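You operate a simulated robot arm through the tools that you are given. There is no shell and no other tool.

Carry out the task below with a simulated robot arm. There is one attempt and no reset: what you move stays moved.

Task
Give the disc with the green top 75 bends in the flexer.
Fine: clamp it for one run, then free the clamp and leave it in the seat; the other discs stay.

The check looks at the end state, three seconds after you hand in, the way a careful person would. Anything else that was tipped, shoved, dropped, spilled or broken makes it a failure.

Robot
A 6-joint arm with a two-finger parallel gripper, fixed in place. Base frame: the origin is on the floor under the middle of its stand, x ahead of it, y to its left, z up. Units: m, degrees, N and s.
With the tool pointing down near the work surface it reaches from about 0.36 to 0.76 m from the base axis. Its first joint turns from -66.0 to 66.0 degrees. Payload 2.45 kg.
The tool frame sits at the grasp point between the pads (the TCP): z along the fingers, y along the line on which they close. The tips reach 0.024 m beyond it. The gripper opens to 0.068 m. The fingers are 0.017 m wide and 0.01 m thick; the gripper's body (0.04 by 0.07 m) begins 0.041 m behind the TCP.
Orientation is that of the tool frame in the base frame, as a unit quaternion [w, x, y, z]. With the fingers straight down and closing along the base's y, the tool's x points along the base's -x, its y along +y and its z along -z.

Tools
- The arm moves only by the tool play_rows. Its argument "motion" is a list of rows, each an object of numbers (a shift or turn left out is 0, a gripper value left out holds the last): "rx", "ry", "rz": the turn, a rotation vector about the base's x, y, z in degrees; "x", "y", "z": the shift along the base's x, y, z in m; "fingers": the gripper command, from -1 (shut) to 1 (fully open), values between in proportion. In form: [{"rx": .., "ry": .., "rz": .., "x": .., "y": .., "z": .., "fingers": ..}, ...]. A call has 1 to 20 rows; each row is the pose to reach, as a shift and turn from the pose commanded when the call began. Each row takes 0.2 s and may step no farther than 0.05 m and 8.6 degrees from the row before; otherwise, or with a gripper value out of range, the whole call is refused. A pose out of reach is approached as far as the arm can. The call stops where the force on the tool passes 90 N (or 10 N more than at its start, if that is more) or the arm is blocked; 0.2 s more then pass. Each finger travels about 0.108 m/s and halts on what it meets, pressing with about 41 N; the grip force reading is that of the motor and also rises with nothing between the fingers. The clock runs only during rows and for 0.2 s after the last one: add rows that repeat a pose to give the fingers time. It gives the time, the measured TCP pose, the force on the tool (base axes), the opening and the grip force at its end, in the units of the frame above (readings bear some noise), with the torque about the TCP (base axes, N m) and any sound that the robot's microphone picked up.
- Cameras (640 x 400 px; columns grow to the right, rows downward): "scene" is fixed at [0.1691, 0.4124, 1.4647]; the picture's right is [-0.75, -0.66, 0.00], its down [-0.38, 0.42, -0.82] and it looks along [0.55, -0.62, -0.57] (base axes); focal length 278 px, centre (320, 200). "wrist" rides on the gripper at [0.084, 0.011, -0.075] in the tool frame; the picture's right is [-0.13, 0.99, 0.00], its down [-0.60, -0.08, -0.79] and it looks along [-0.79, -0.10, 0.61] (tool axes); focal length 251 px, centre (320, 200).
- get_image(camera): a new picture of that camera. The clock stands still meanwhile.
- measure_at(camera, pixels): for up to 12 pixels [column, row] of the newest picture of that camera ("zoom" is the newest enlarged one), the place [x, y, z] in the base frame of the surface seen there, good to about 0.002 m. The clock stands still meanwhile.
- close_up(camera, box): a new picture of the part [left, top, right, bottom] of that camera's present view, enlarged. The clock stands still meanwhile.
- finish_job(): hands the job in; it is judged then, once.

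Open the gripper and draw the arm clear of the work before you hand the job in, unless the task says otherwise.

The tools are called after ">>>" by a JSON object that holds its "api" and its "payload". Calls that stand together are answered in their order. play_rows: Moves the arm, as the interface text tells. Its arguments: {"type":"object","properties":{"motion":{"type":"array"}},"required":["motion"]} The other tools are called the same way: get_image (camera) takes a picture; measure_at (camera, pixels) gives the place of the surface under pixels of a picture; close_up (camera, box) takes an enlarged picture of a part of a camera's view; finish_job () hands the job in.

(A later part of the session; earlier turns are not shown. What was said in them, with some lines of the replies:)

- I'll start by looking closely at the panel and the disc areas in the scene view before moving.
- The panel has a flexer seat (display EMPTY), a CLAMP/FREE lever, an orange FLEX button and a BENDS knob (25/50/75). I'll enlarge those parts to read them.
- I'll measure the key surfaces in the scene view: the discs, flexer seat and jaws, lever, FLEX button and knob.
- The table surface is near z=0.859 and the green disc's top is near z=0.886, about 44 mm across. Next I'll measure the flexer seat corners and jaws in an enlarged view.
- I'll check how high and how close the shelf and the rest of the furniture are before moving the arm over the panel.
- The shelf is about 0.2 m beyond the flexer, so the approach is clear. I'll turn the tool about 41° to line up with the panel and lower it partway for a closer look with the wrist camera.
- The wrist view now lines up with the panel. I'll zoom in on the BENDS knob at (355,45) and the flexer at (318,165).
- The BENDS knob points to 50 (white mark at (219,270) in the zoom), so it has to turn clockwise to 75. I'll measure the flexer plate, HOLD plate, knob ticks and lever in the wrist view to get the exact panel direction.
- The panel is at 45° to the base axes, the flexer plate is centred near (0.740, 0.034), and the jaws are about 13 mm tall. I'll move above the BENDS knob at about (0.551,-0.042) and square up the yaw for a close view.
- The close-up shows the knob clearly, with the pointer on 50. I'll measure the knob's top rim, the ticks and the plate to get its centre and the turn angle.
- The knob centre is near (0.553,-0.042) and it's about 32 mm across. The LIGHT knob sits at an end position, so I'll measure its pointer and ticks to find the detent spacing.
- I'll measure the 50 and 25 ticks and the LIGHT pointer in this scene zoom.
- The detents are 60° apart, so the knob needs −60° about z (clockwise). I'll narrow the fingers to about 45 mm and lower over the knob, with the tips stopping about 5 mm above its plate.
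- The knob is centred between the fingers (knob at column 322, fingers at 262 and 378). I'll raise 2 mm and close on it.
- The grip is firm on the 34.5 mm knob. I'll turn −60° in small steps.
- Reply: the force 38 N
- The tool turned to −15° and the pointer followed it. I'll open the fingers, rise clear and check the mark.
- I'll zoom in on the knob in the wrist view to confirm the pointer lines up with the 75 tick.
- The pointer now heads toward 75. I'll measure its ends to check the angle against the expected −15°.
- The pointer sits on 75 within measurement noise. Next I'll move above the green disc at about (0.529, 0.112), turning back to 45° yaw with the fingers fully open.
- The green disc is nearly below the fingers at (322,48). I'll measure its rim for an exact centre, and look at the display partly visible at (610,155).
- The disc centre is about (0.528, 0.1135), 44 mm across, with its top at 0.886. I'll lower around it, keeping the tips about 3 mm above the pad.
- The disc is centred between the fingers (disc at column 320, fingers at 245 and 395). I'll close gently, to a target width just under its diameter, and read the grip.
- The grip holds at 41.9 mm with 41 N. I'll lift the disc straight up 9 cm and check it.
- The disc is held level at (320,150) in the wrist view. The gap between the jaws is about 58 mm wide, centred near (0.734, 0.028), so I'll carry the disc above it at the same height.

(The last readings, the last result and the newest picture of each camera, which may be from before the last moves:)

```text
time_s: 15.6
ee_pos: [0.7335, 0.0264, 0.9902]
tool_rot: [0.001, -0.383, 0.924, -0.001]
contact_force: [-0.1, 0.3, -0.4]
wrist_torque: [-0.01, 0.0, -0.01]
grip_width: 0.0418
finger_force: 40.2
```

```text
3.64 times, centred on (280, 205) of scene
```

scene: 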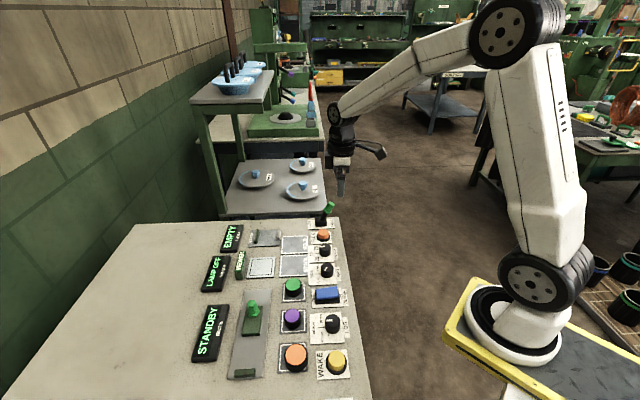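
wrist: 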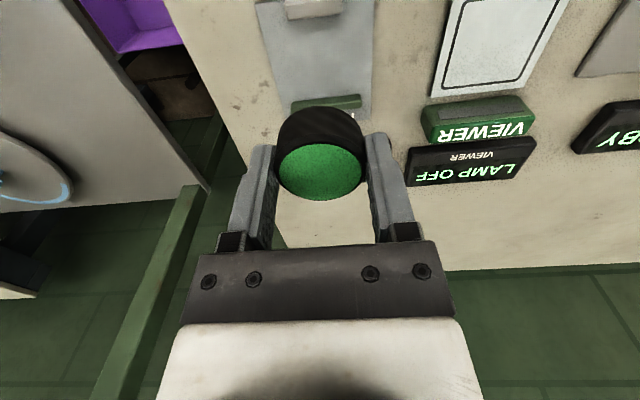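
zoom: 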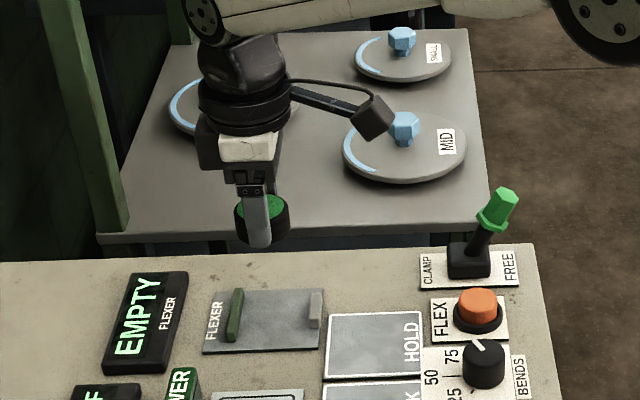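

I'll measure the gray jaw's edges and the green jaw in the wrist view to centre the disc in the gap.

>>> {"api": "measure_at", "payload": {"camera": "wrist", "pixels": [[290, 17], [340, 11], [290, 20], [340, 15], [310, 8], [315, 25], [300, 108], [350, 102], [300, 102], [350, 95], [300, 92], [315, 60]]}}

>>> {"api": "close_up", "payload": {"camera": "scene", "box": [250, 222, 300, 256]}}

```text
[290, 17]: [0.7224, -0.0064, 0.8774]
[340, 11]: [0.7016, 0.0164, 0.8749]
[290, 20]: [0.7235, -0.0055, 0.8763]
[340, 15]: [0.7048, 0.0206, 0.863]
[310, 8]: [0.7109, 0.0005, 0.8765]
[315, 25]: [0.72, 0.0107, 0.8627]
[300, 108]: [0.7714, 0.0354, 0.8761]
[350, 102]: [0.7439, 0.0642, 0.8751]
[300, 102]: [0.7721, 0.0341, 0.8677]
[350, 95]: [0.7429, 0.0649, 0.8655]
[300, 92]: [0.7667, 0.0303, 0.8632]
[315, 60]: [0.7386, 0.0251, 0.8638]
```

```text
11.76 times, centred on (275, 239) of scene
```

zoom: 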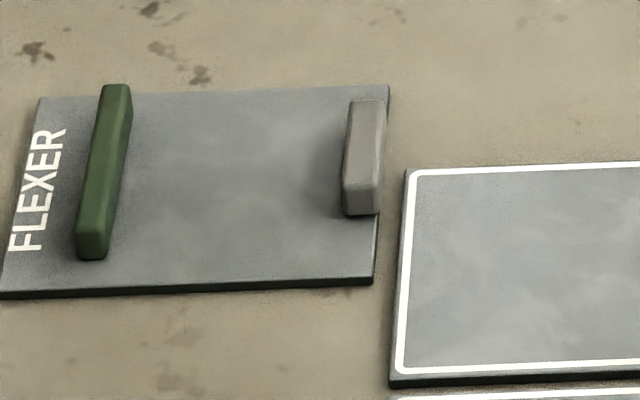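

The gap runs from U=−0.570 to −0.508, so the disc at (0.734, 0.028) is centred. I'll lower it gently to just touch the plate.

>>> {"api": "play_rows", "payload": {"motion": [{"z": -0.03}, {"z": -0.06}, {"z": -0.08}, {"z": -0.09}, {"z": -0.095}, {"z": -0.098}, {"z": -0.098}]}}

>>> {"api": "close_up", "payload": {"camera": "scene", "box": [240, 190, 310, 260]}}

>>> {"api": "get_image", "payload": {"camera": "wrist"}}

```text
time_s: 17.2
ee_pos: [0.7338, 0.0277, 0.8936]
tool_rot: [0.002, -0.382, 0.924, -0.001]
contact_force: [-2.4, -0.9, 6.7]
wrist_torque: [-0.01, 0.14, 0.0]
grip_width: 0.0424
finger_force: 40.9
```

```text
5.71 times, centred on (275, 225) of scene
```

zoom: 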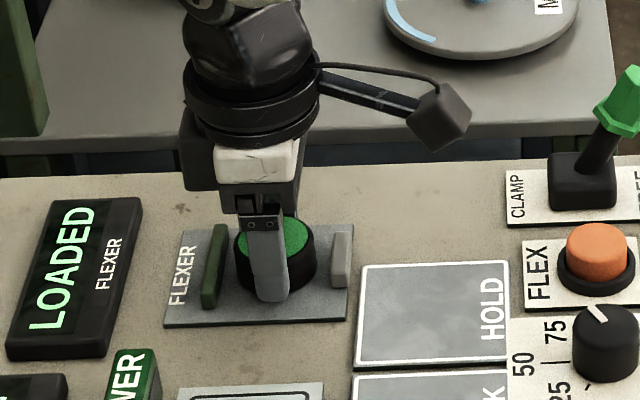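

```text
taken
```

wrist: 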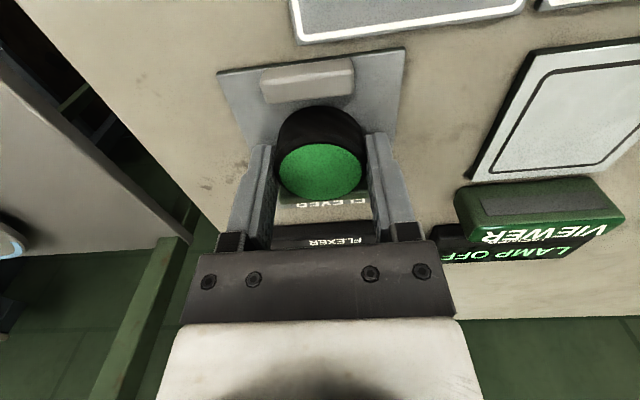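

Contact force is 6.7 N and the display now reads LOADED. I'll open the fingers and rise straight up.

>>> {"api": "play_rows", "payload": {"motion": [{"fingers": 0.4}, {"fingers": 0.75}, {"fingers": 0.75}, {"z": 0.02}, {"z": 0.05}, {"z": 0.09}, {"z": 0.12}]}}

>>> {"api": "get_image", "payload": {"camera": "wrist"}}

>>> {"api": "close_up", "payload": {"camera": "scene", "box": [220, 190, 360, 270]}}

```text
time_s: 18.8
ee_pos: [0.7325, 0.0299, 1.013]
tool_rot: [0.001, -0.382, 0.924, 0.0]
contact_force: [-0.7, 0.2, -0.1]
wrist_torque: [-0.02, 0.0, 0.0]
grip_width: 0.0595
finger_force: 0.1
```

```text
taken
```

wrist: 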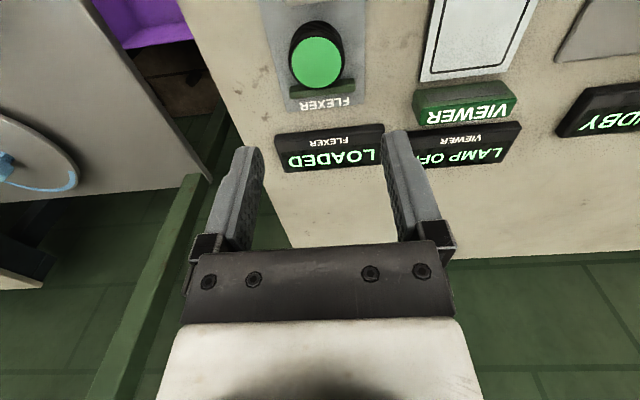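

```text
4.57 times, centred on (290, 230) of scene
```

zoom: 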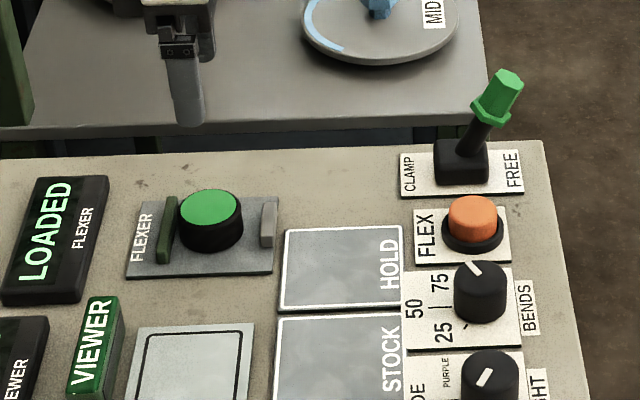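

The disc sits in the seat and the display reads LOADED. Next I'll measure the lever's geometry in detail.

>>> {"api": "close_up", "payload": {"camera": "scene", "box": [300, 195, 350, 235]}}

>>> {"api": "measure_at", "payload": {"camera": "zoom", "pixels": [[385, 90], [360, 80], [400, 100], [375, 130], [350, 150], [385, 165], [325, 200], [335, 230], [280, 215], [285, 255], [345, 260], [350, 290]]}}

```text
10.00 times, centred on (325, 215) of scene
```

zoom: 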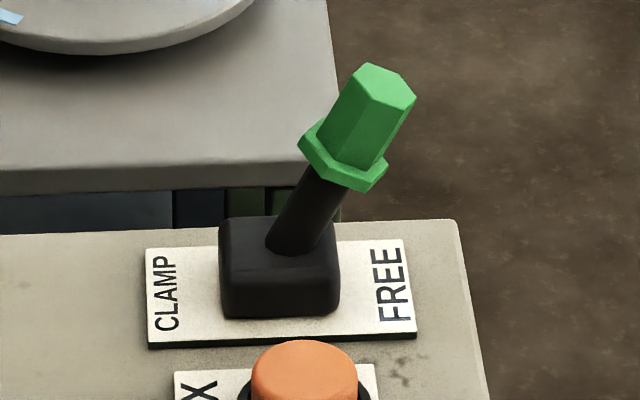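

```text
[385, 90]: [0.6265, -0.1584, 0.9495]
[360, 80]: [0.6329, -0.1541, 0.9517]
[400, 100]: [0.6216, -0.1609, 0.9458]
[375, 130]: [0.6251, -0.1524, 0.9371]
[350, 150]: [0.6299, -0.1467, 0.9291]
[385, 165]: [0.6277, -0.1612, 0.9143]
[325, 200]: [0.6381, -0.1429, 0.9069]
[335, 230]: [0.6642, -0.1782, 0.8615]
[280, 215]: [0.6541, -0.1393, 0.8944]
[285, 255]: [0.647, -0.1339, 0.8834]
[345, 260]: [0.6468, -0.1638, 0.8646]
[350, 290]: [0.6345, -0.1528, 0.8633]
```

The lever handle's top is near (0.627,-0.158,0.95), leaning toward FREE, with its pivot at about U=−0.362. I'll close the fingers, fly high to the outer (FREE) side of the lever at about (0.595,-0.192), and take a look.

>>> {"api": "play_rows", "payload": {"motion": [{"x": -0.0173, "y": -0.0276, "z": 0.02, "fingers": -1}, {"x": -0.0347, "y": -0.0552, "z": 0.03}, {"x": -0.052, "y": -0.0827, "z": 0.03}, {"x": -0.0693, "y": -0.1103, "z": 0.03}, {"x": -0.0867, "y": -0.1379, "z": 0.03}, {"x": -0.104, "y": -0.1655, "z": 0.03}, {"x": -0.1213, "y": -0.193, "z": 0.03}, {"x": -0.1386, "y": -0.2206, "z": 0.03}, {"x": -0.1386, "y": -0.2206, "z": 0.03}]}}

>>> {"api": "get_image", "payload": {"camera": "wrist"}}

>>> {"api": "get_image", "payload": {"camera": "scene"}}

```text
time_s: 20.8
ee_pos: [0.5954, -0.1928, 1.0436]
tool_rot: [0.001, -0.383, 0.924, -0.001]
contact_force: [-0.2, -0.4, -0.1]
wrist_torque: [-0.01, 0.02, 0.02]
grip_width: 0.0
finger_force: 23.3
```

```text
taken
```

wrist: 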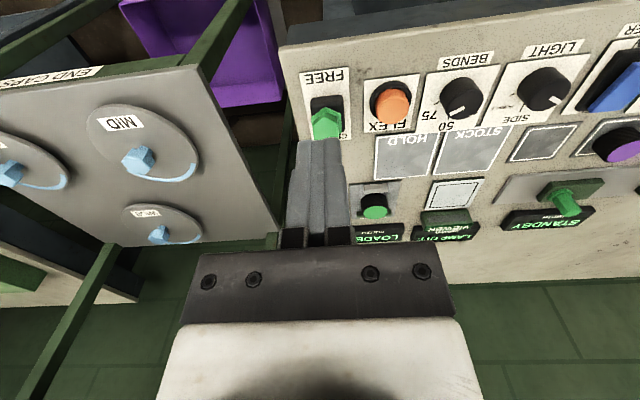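

```text
taken
```

scene: 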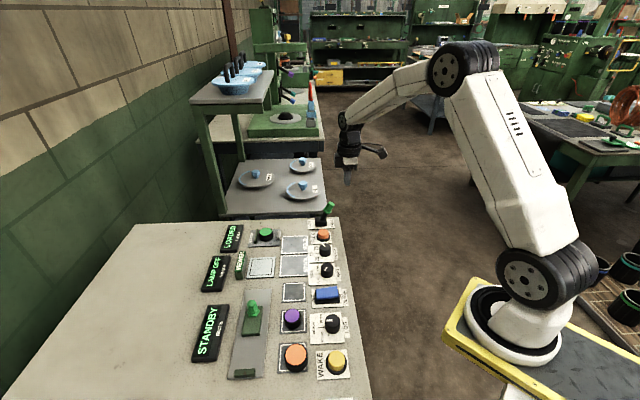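

From here the lever's green handle is at (326,123), in line with the closed fingers at column 320. I'll measure it from this angle before pushing.

>>> {"api": "close_up", "payload": {"camera": "wrist", "box": [280, 50, 500, 190]}}

>>> {"api": "measure_at", "payload": {"camera": "wrist", "pixels": [[316, 120], [326, 116], [338, 122], [326, 130], [325, 103], [315, 100], [340, 100], [380, 97], [395, 105], [405, 110], [393, 90], [393, 118]]}}

```text
2.86 times, centred on (390, 120) of wrist
```

zoom: 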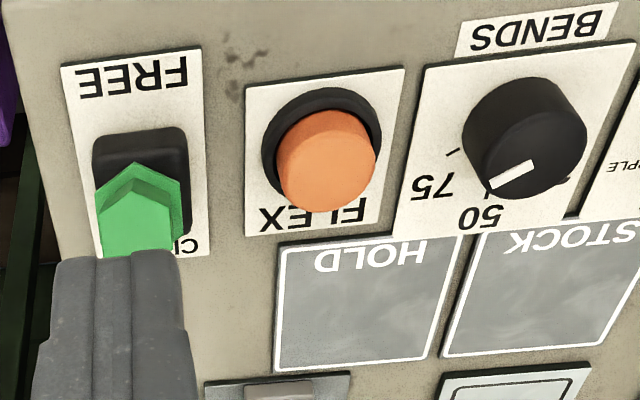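

```text
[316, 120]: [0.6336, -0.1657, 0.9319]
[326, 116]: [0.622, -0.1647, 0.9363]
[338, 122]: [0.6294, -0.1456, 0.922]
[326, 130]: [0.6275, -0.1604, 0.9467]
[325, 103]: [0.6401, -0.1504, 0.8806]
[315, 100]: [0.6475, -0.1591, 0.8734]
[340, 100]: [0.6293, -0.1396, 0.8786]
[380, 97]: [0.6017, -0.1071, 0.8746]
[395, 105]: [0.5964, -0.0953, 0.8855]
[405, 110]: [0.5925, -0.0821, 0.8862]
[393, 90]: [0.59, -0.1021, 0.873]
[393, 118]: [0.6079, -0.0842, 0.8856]
```

I'll zoom in on the BENDS knob from this angle, since both the 75 tick and the pointer are visible here.

>>> {"api": "close_up", "payload": {"camera": "wrist", "box": [415, 60, 505, 130]}}

>>> {"api": "measure_at", "payload": {"camera": "zoom", "pixels": [[385, 240], [275, 300], [120, 240], [150, 228], [385, 245], [285, 305], [340, 265], [530, 300]]}}

```text
5.71 times, centred on (460, 95) of wrist
```

zoom: 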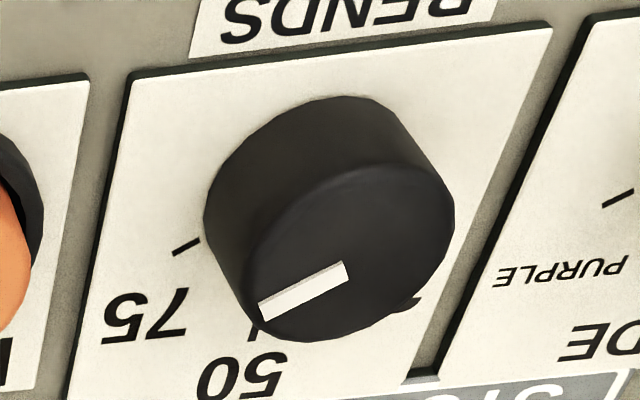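

```text
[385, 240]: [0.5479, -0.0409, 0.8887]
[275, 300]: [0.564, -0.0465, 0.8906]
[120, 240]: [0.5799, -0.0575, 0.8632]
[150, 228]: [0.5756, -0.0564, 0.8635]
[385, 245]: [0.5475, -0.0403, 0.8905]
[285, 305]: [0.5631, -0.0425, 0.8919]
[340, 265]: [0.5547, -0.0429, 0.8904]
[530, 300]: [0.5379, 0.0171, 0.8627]
```

The pointer is parallel to the 75 tick, so BENDS is set. I'll lower beside the lever on its outer side, with the tips at about z=0.908.

>>> {"api": "play_rows", "payload": {"motion": [{"z": -0.04}, {"z": -0.08}, {"z": -0.105}, {"z": -0.112}, {"z": -0.112}]}}

>>> {"api": "close_up", "payload": {"camera": "scene", "box": [290, 160, 390, 250]}}

>>> {"api": "get_image", "payload": {"camera": "wrist"}}

```text
time_s: 22.0
ee_pos: [0.5944, -0.1917, 0.9309]
tool_rot: [0.001, -0.383, 0.924, 0.0]
contact_force: [0.4, 0.4, -0.4]
wrist_torque: [0.01, 0.02, 0.0]
grip_width: 0.0
finger_force: 23.6
```

```text
4.44 times, centred on (340, 205) of scene
```

zoom: 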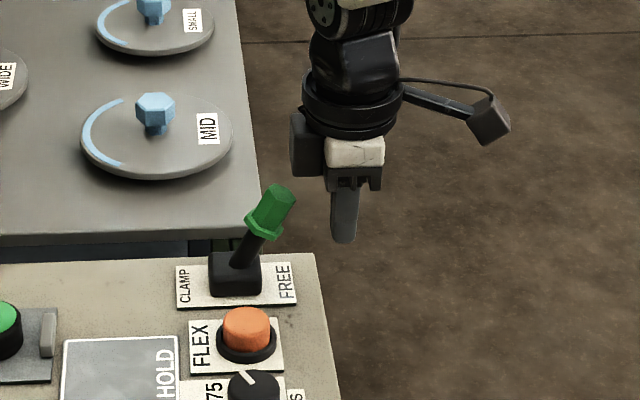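

```text
taken
```

wrist: 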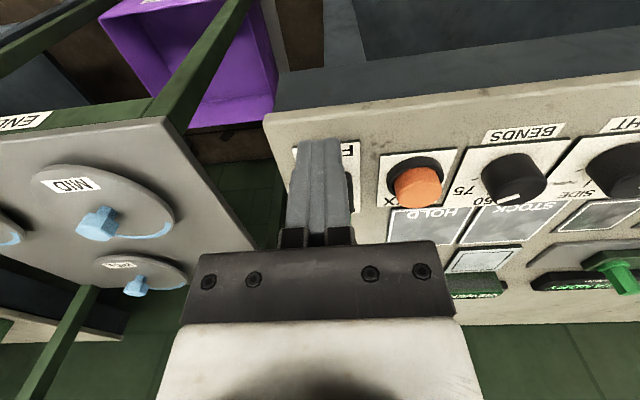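

The fingers are beside the handle. I'll sweep toward CLAMP (−u) in 1 cm steps and watch the force.

>>> {"api": "play_rows", "payload": {"motion": [{"x": 0.0071, "y": 0.0071}, {"x": 0.0141, "y": 0.0141}, {"x": 0.0212, "y": 0.0212}, {"x": 0.0283, "y": 0.0283}, {"x": 0.0354, "y": 0.0354}, {"x": 0.0424, "y": 0.0424}]}}

>>> {"api": "close_up", "payload": {"camera": "scene", "box": [290, 160, 390, 250]}}

```text
time_s: 23.4
ee_pos: [0.6371, -0.1502, 0.931]
tool_rot: [0.002, -0.383, 0.924, 0.0]
contact_force: [-0.9, -0.5, 0.3]
wrist_torque: [-0.01, 0.0, 0.02]
grip_width: 0.0
finger_force: 24.1
```

```text
4.44 times, centred on (340, 205) of scene
```

zoom: 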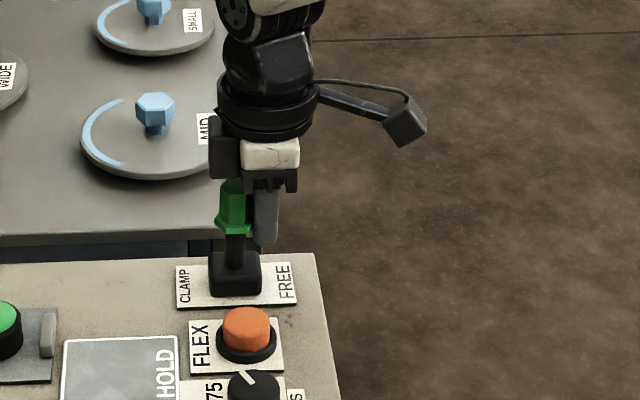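

The lever is now upright with almost no resistance. I'll keep pushing in smaller steps toward CLAMP.

>>> {"api": "play_rows", "payload": {"motion": [{"x": 0.0042, "y": 0.0042}, {"x": 0.0085, "y": 0.0085}, {"x": 0.0127, "y": 0.0127}, {"x": 0.0155, "y": 0.0155}]}}

>>> {"api": "close_up", "payload": {"camera": "scene", "box": [220, 160, 380, 260]}}

```text
time_s: 24.4
ee_pos: [0.6511, -0.1362, 0.9309]
tool_rot: [0.0, -0.381, 0.924, 0.0]
contact_force: [-15.5, -9.5, 8.0]
wrist_torque: [-0.2, 0.27, 0.05]
grip_width: 0.0003
finger_force: 24.0
```

```text
4.00 times, centred on (300, 210) of scene
```

zoom: 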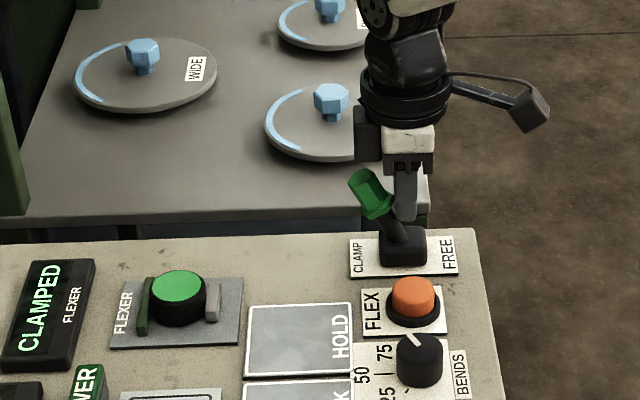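

The display reads CLAMPED and the gray jaw has closed on the disc. I'll back off from the lever and rise.

>>> {"api": "play_rows", "payload": {"motion": [{"x": -0.01, "y": -0.01}, {"x": -0.03, "y": -0.03}, {"x": -0.045, "y": -0.045}, {"x": -0.045, "y": -0.045, "z": 0.04}, {"x": -0.045, "y": -0.045, "z": 0.08}, {"x": -0.045, "y": -0.045, "z": 0.11}, {"x": -0.045, "y": -0.045, "z": 0.11}]}}

>>> {"api": "get_image", "payload": {"camera": "wrist"}}

>>> {"api": "close_up", "payload": {"camera": "scene", "box": [220, 180, 360, 270]}}

```text
time_s: 26.0
ee_pos: [0.6082, -0.1792, 1.0421]
tool_rot: [0.001, -0.382, 0.924, 0.0]
contact_force: [0.4, 0.7, -0.5]
wrist_torque: [-0.02, -0.03, 0.01]
grip_width: 0.0001
finger_force: 23.5
```

```text
taken
```

wrist: 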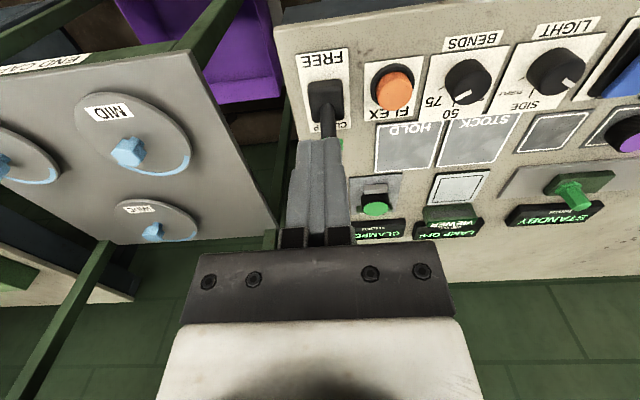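

```text
4.44 times, centred on (290, 225) of scene
```

zoom: 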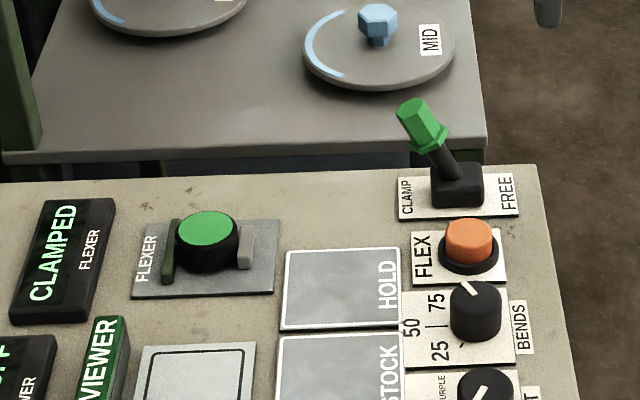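

The lever holds at CLAMP and the disc is gripped between the jaws. I'll measure the FLEX button top for its centre.

>>> {"api": "close_up", "payload": {"camera": "scene", "box": [305, 222, 340, 245]}}

>>> {"api": "measure_at", "payload": {"camera": "zoom", "pixels": [[250, 170], [390, 170], [320, 120], [320, 200], [320, 160], [270, 150], [370, 150], [300, 300], [240, 260], [400, 260]]}}

>>> {"api": "measure_at", "payload": {"camera": "wrist", "pixels": [[380, 92], [407, 92], [394, 76], [394, 108], [394, 92], [334, 150], [332, 145]]}}

```text
16.00 times, centred on (322, 234) of scene
```

zoom: 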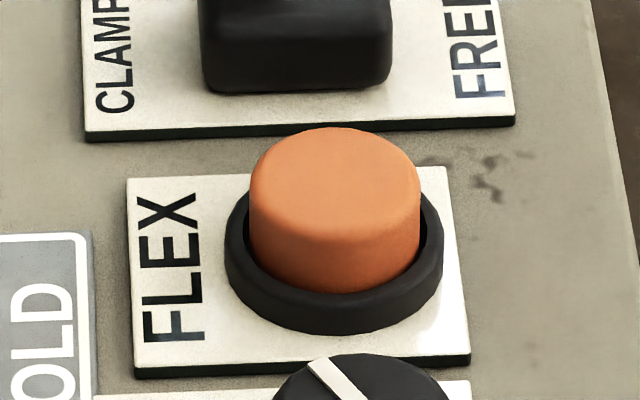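

```text
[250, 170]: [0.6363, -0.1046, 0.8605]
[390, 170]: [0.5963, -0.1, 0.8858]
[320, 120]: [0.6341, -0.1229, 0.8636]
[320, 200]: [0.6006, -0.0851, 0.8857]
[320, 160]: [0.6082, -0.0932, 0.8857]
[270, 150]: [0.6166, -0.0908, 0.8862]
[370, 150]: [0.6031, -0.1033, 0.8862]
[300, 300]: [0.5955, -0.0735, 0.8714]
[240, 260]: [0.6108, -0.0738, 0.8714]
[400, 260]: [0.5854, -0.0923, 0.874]
```

```text
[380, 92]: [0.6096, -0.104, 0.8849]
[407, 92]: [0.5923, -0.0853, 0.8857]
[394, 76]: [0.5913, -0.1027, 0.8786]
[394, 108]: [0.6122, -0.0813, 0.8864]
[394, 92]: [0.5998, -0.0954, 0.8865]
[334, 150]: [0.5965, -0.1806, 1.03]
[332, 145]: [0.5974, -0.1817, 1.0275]
```

The FLEX button centre is about (0.602,-0.092) with its top at z=0.886. I'll move above it with closed fingers and lower to about 15 mm over it.

>>> {"api": "play_rows", "payload": {"motion": [{"x": -0.002, "y": 0.03}, {"x": -0.004, "y": 0.06}, {"x": -0.0063, "y": 0.0878}, {"x": -0.0063, "y": 0.0878, "z": -0.04}, {"x": -0.0063, "y": 0.0878, "z": -0.08}, {"x": -0.0063, "y": 0.0878, "z": -0.105}, {"x": -0.0063, "y": 0.0878, "z": -0.117}, {"x": -0.0063, "y": 0.0878, "z": -0.117}]}}

>>> {"api": "close_up", "payload": {"camera": "scene", "box": [220, 170, 380, 270]}}

>>> {"api": "get_image", "payload": {"camera": "wrist"}}

```text
time_s: 27.8
ee_pos: [0.6032, -0.0924, 0.9243]
tool_rot: [0.001, -0.383, 0.924, -0.001]
contact_force: [0.4, 0.4, -0.1]
wrist_torque: [-0.03, 0.01, 0.0]
grip_width: 0.0002
finger_force: 23.7
```

```text
4.00 times, centred on (300, 220) of scene
```

zoom: 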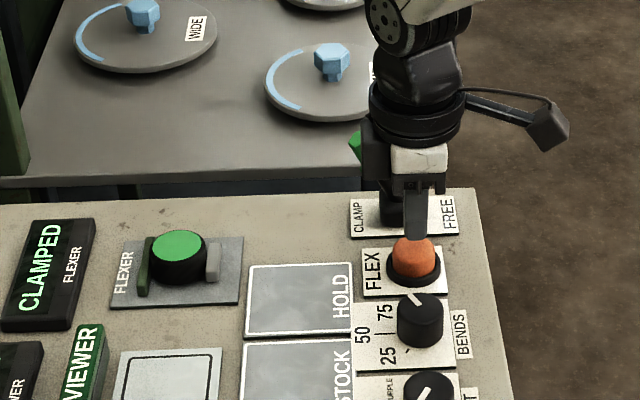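

```text
taken
```

wrist: 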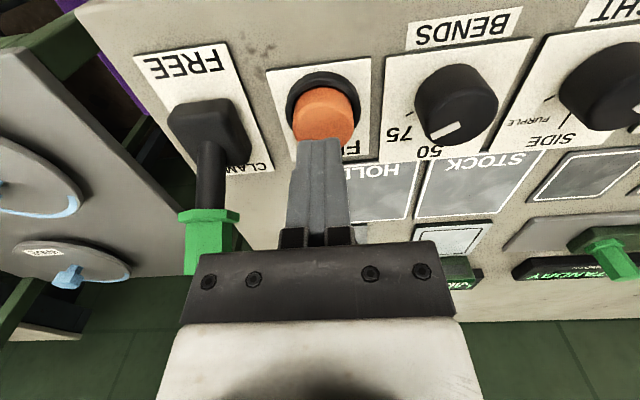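

The fingers are centred over the orange button and clear of the lever. I'll press down a few millimetres and check the response.

>>> {"api": "play_rows", "payload": {"motion": [{"z": -0.01}, {"z": -0.015}, {"z": -0.018}, {"z": -0.02}]}}

>>> {"api": "close_up", "payload": {"camera": "scene", "box": [220, 180, 360, 270]}}

```text
time_s: 28.8
ee_pos: [0.6019, -0.0927, 0.9054]
tool_rot: [0.002, -0.383, 0.924, -0.002]
contact_force: [-1.2, 1.4, 8.6]
wrist_torque: [0.0, 0.03, 0.0]
grip_width: 0.0
finger_force: 23.0
heard: click
```

```text
4.44 times, centred on (290, 225) of scene
```

zoom: 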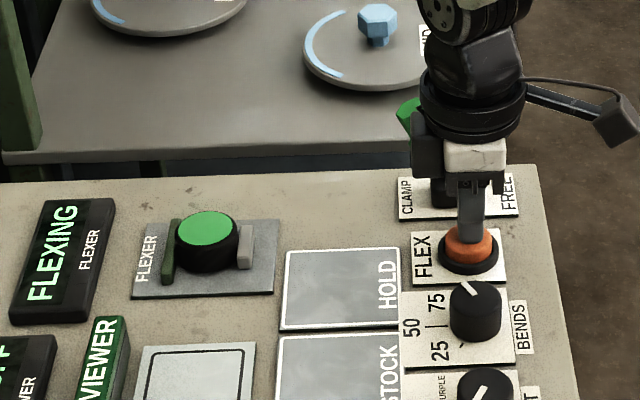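

A click was heard and the display reads FLEXING, so the run has started. I'll lift straight off the button so it isn't pressed twice, and wait.

>>> {"api": "play_rows", "payload": {"motion": [{"z": 0.015}, {"z": 0.05}, {"z": 0.09}, {"z": 0.13}, {"z": 0.13}, {"z": 0.13}, {"z": 0.13}]}}

>>> {"api": "close_up", "payload": {"camera": "scene", "box": [220, 180, 360, 270]}}

```text
time_s: 30.4
ee_pos: [0.6004, -0.0918, 1.0341]
tool_rot: [0.002, -0.382, 0.924, -0.001]
contact_force: [0.0, 0.2, 0.4]
wrist_torque: [0.0, -0.08, 0.02]
grip_width: 0.0
finger_force: 23.7
```

```text
4.44 times, centred on (290, 225) of scene
```

zoom: 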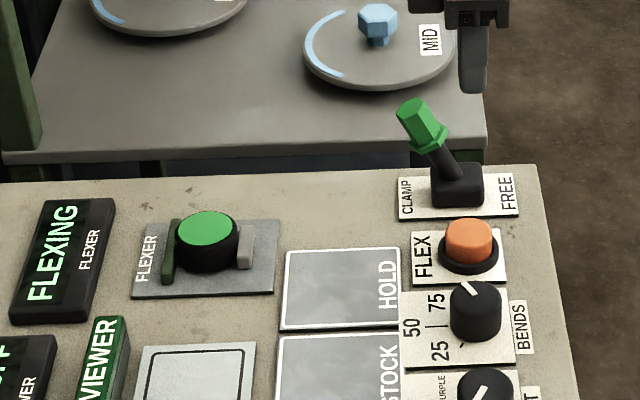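

It's still FLEXING. While it runs I'll move high to the inner (CLAMP) side of the lever at about (0.705,-0.083), ready to free it.

>>> {"api": "play_rows", "payload": {"motion": [{"x": 0.026, "y": 0.0022, "z": 0.005}, {"x": 0.052, "y": 0.0045, "z": 0.005}, {"x": 0.078, "y": 0.0067, "z": 0.005}, {"x": 0.103, "y": 0.0089, "z": 0.005}, {"x": 0.103, "y": 0.0089, "z": 0.005}, {"x": 0.103, "y": 0.0089, "z": 0.005}, {"x": 0.103, "y": 0.0089, "z": 0.005}, {"x": 0.103, "y": 0.0089, "z": 0.005}, {"x": 0.103, "y": 0.0089, "z": 0.005}, {"x": 0.103, "y": 0.0089, "z": 0.005}]}}

>>> {"api": "close_up", "payload": {"camera": "scene", "box": [220, 160, 360, 270]}}

>>> {"api": "get_image", "payload": {"camera": "wrist"}}

```text
time_s: 32.6
ee_pos: [0.7032, -0.0847, 1.0395]
tool_rot: [0.0, -0.383, 0.924, 0.0]
contact_force: [0.1, 0.9, 0.1]
wrist_torque: [0.01, -0.01, -0.01]
grip_width: 0.0
finger_force: 24.1
```

```text
3.64 times, centred on (290, 215) of scene
```

zoom: 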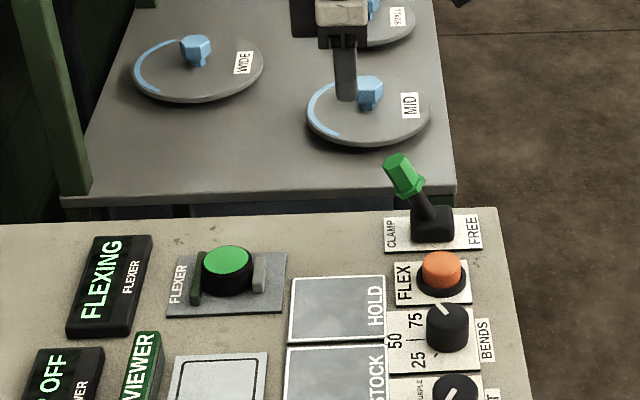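

```text
taken
```

wrist: 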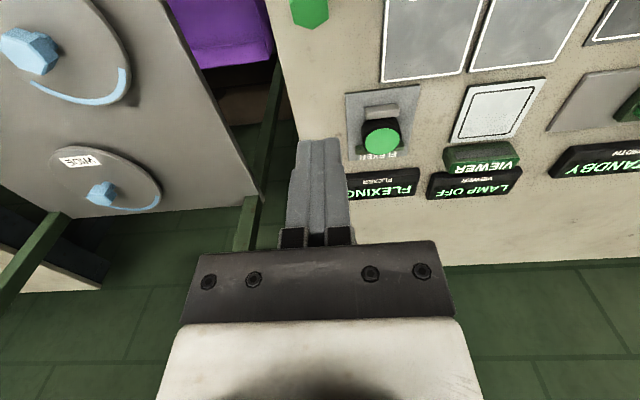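

It's still FLEXING. I'll hold here and let the clock run, and measure the lever handle's CLAMP position in the meantime.

>>> {"api": "measure_at", "payload": {"camera": "wrist", "pixels": [[310, 10], [302, 12], [318, 12], [310, 24], [310, 2]]}}

>>> {"api": "measure_at", "payload": {"camera": "zoom", "pixels": [[395, 162], [405, 175], [410, 190], [388, 165], [418, 205], [430, 225]]}}

>>> {"api": "play_rows", "payload": {"motion": [{"z": 0}, {"z": 0}, {"z": 0}, {"z": 0}, {"z": 0}, {"z": 0}, {"z": 0}, {"z": 0}, {"z": 0}, {"z": 0}, {"z": 0}, {"z": 0}, {"z": 0}, {"z": 0}, {"z": 0}]}}

>>> {"api": "close_up", "payload": {"camera": "scene", "box": [220, 180, 360, 270]}}

```text
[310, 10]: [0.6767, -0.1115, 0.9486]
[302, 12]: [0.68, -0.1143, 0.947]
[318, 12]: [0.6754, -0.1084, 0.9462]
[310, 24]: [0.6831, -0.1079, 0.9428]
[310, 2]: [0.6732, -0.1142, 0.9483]
```

```text
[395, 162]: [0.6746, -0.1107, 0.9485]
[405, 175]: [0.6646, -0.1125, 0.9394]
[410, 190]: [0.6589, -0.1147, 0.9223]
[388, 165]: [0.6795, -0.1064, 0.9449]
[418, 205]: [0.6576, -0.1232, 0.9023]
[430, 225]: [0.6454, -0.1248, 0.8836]
```

```text
time_s: 35.8
ee_pos: [0.7034, -0.0842, 1.0397]
tool_rot: [0.001, -0.382, 0.924, -0.001]
contact_force: [0.9, 0.4, -0.4]
wrist_torque: [-0.04, 0.0, -0.02]
grip_width: 0.0
finger_force: 23.5
```

```text
4.44 times, centred on (290, 225) of scene
```

zoom: 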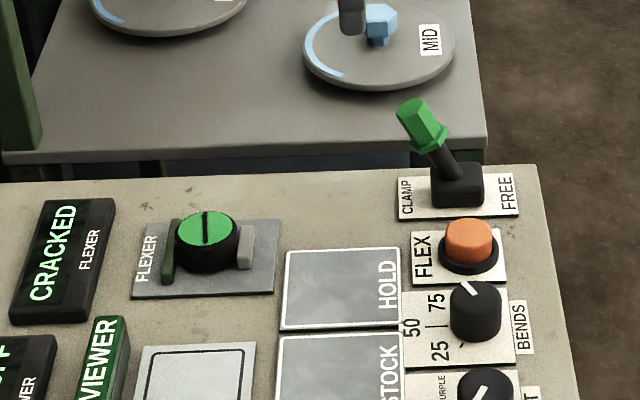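

The display now reads CRACKED and there's a dark line across the green top. I'll take a closer look before touching anything else.

>>> {"api": "close_up", "payload": {"camera": "scene", "box": [215, 220, 295, 260]}}

>>> {"api": "close_up", "payload": {"camera": "wrist", "box": [330, 70, 450, 210]}}

>>> {"api": "close_up", "payload": {"camera": "scene", "box": [300, 215, 350, 265]}}

```text
8.00 times, centred on (255, 240) of scene
```

zoom: 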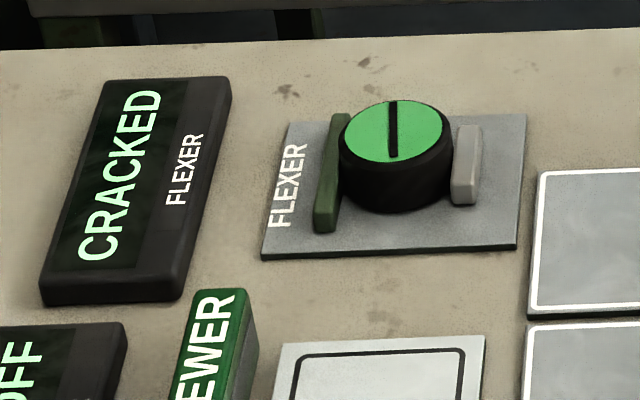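

```text
2.86 times, centred on (390, 140) of wrist
```

zoom: 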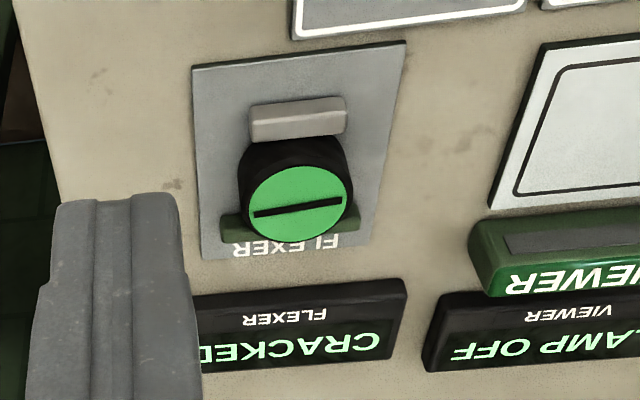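

```text
8.00 times, centred on (325, 240) of scene
```

zoom: 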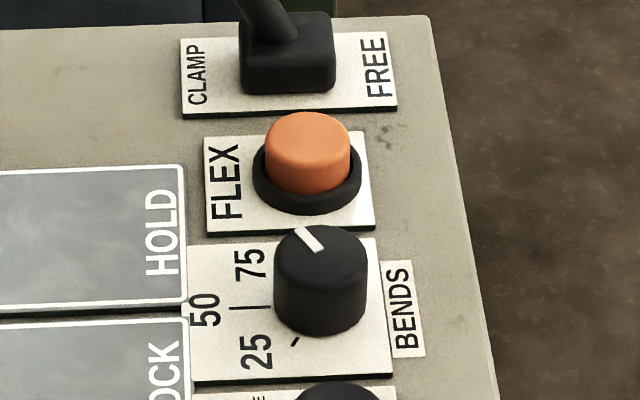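

The knob is on 75, one run was done, and the flexer reports the disc CRACKED at the end of that run. The rest of the job is unchanged: free the clamp and leave the disc. I'll lower on the inner side of the lever, whose handle edge is at U≈−0.406.

>>> {"api": "play_rows", "payload": {"motion": [{"z": -0.04}, {"z": -0.08}, {"z": -0.1}, {"z": -0.108}, {"z": -0.108}]}}

>>> {"api": "close_up", "payload": {"camera": "scene", "box": [240, 150, 380, 250]}}

>>> {"api": "get_image", "payload": {"camera": "wrist"}}

```text
time_s: 37.0
ee_pos: [0.7053, -0.0826, 0.9325]
tool_rot: [0.002, -0.383, 0.924, 0.0]
contact_force: [0.9, 0.3, -0.1]
wrist_torque: [0.02, 0.0, 0.0]
grip_width: 0.0
finger_force: 23.4
```

```text
4.00 times, centred on (310, 200) of scene
```

zoom: 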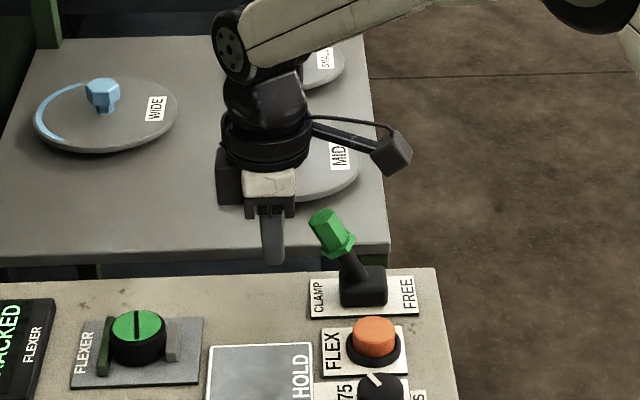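

```text
taken
```

wrist: 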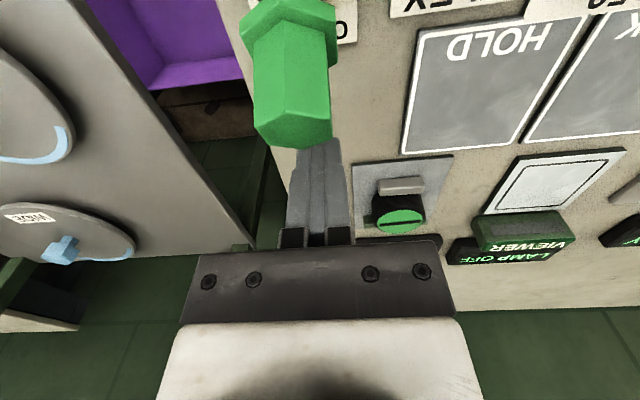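

Tips are at lever height on the CLAMP side. I'll push toward FREE (+u) in 1 cm steps.

>>> {"api": "play_rows", "payload": {"motion": [{"x": -0.0071, "y": -0.0071}, {"x": -0.0141, "y": -0.0141}, {"x": -0.0212, "y": -0.0212}, {"x": -0.0283, "y": -0.0283}, {"x": -0.0354, "y": -0.0354}, {"x": -0.0424, "y": -0.0424}]}}

>>> {"api": "close_up", "payload": {"camera": "scene", "box": [240, 150, 380, 250]}}

```text
time_s: 38.4
ee_pos: [0.662, -0.1254, 0.931]
tool_rot: [0.001, -0.382, 0.924, 0.0]
contact_force: [0.0, -0.4, 0.4]
wrist_torque: [0.02, 0.02, -0.04]
grip_width: 0.0
finger_force: 24.0
```

```text
4.00 times, centred on (310, 200) of scene
```

zoom: 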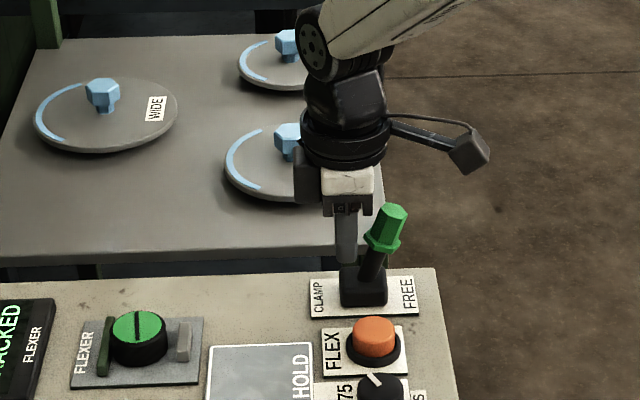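

The lever has passed centre and the gray jaw has opened. I'll finish the throw to the FREE stop in small steps.

>>> {"api": "play_rows", "payload": {"motion": [{"x": -0.0042, "y": -0.0042}, {"x": -0.0085, "y": -0.0085}, {"x": -0.0115, "y": -0.0115}, {"x": -0.0135, "y": -0.0135}]}}

>>> {"api": "close_up", "payload": {"camera": "scene", "box": [220, 170, 360, 260]}}

```text
time_s: 39.4
ee_pos: [0.6531, -0.1345, 0.9319]
tool_rot: [0.007, -0.383, 0.924, -0.003]
contact_force: [29.0, 28.5, 4.1]
wrist_torque: [0.59, -0.79, -0.04]
grip_width: 0.0
finger_force: 23.9
```

```text
4.44 times, centred on (290, 215) of scene
```

zoom: 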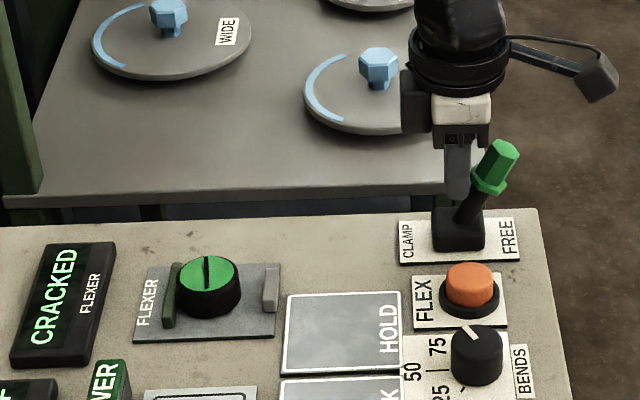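

The lever is against its FREE stop and the jaw is open. I'll back away from the lever, rise clear and open the gripper.

>>> {"api": "play_rows", "payload": {"motion": [{"x": 0.01, "y": 0.01}, {"x": 0.03, "y": 0.03}, {"x": 0.045, "y": 0.045}, {"x": 0.045, "y": 0.045, "z": 0.04}, {"x": 0.045, "y": 0.045, "z": 0.08}, {"x": 0.045, "y": 0.045, "z": 0.12}, {"x": 0.045, "y": 0.045, "z": 0.15}]}}

>>> {"api": "get_image", "payload": {"camera": "scene"}}

>>> {"api": "close_up", "payload": {"camera": "scene", "box": [220, 180, 360, 270]}}

```text
time_s: 41.0
ee_pos: [0.6932, -0.0944, 1.0828]
tool_rot: [0.0, -0.383, 0.924, 0.0]
contact_force: [0.0, -0.4, 0.4]
wrist_torque: [0.02, 0.01, 0.01]
grip_width: 0.0001
finger_force: 23.4
```

```text
taken
```

scene: 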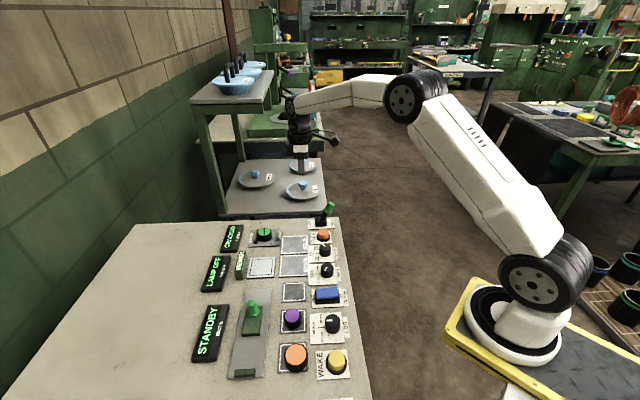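

```text
4.44 times, centred on (290, 225) of scene
```

zoom: 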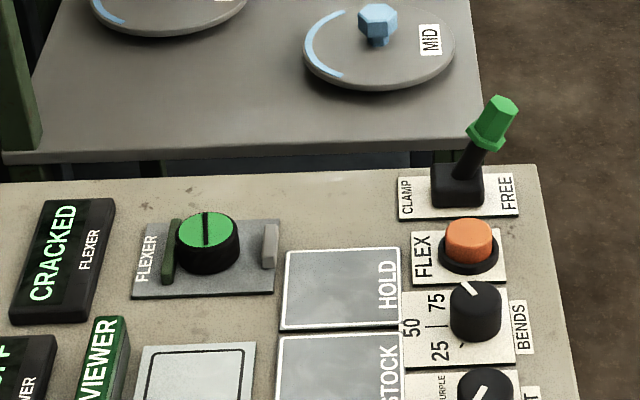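

The lever stays at FREE, the disc is in the seat, and the purple and orange discs haven't moved. I'll open the gripper and draw the arm back and up, close to its starting pose.

>>> {"api": "play_rows", "payload": {"motion": [{"x": -0.01, "z": 0.035, "fingers": 1}, {"x": -0.045, "z": 0.06}, {"x": -0.085, "z": 0.085}, {"x": -0.125, "z": 0.11}, {"x": -0.165, "z": 0.13}, {"x": -0.2, "z": 0.135}, {"x": -0.2, "z": 0.135}]}}

>>> {"api": "get_image", "payload": {"camera": "scene"}}

>>> {"api": "close_up", "payload": {"camera": "scene", "box": [180, 200, 380, 400]}}

```text
time_s: 42.6
ee_pos: [0.4932, -0.0936, 1.2151]
tool_rot: [0.002, -0.382, 0.924, 0.0]
contact_force: [0.2, 0.9, -0.1]
wrist_torque: [0.03, -0.01, -0.02]
grip_width: 0.0684
finger_force: 0.1
```

```text
taken
```

scene: 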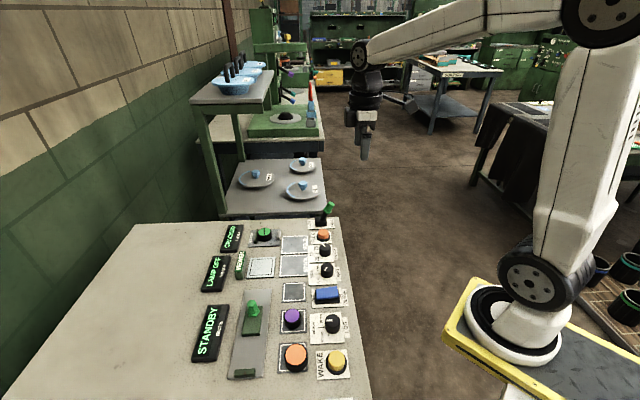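

```text
2.00 times, centred on (280, 300) of scene
```

zoom: 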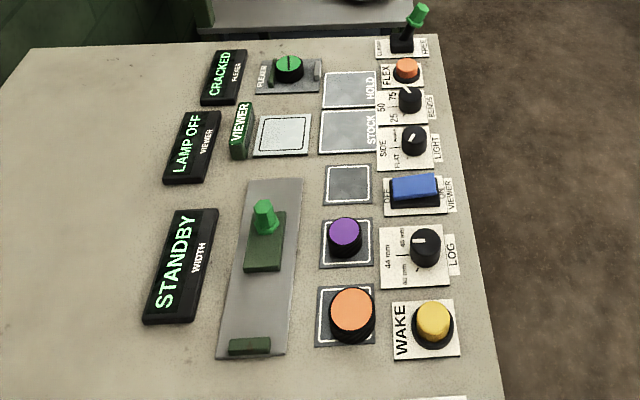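

The green disc has had one 75-bend run and sits in the open seat with the lever at FREE. The purple and orange discs haven't moved, the gripper is open and the arm is clear, so I'll hand in.

>>> {"api": "finish_job", "payload": {}}

```text
The job is handed in.
```

The green-topped disc got its single 75-bend run, but it cracked. The flexer display reads CRACKED, and there is a dark line across the green top.

- **Setting:** I turned the BENDS knob from 50 to 75 before the run and checked the pointer against the 75 tick.
- **Run:** The display went from LOADED to CLAMPED to FLEXING. I pressed FLEX once and heard one click. CRACKED was showing the next time I looked, so I didn't see the moment it happened.
- **End state:** The clamp lever is at FREE, the jaws are open and the disc is still in the seat. The purple and orange discs were not touched. The gripper is open and the arm is drawn back.

I handled the disc only with the normal grip, about 41 N, and set it down lightly. The top looked undamaged when I placed it and again after clamping, so the crack appeared during the run.
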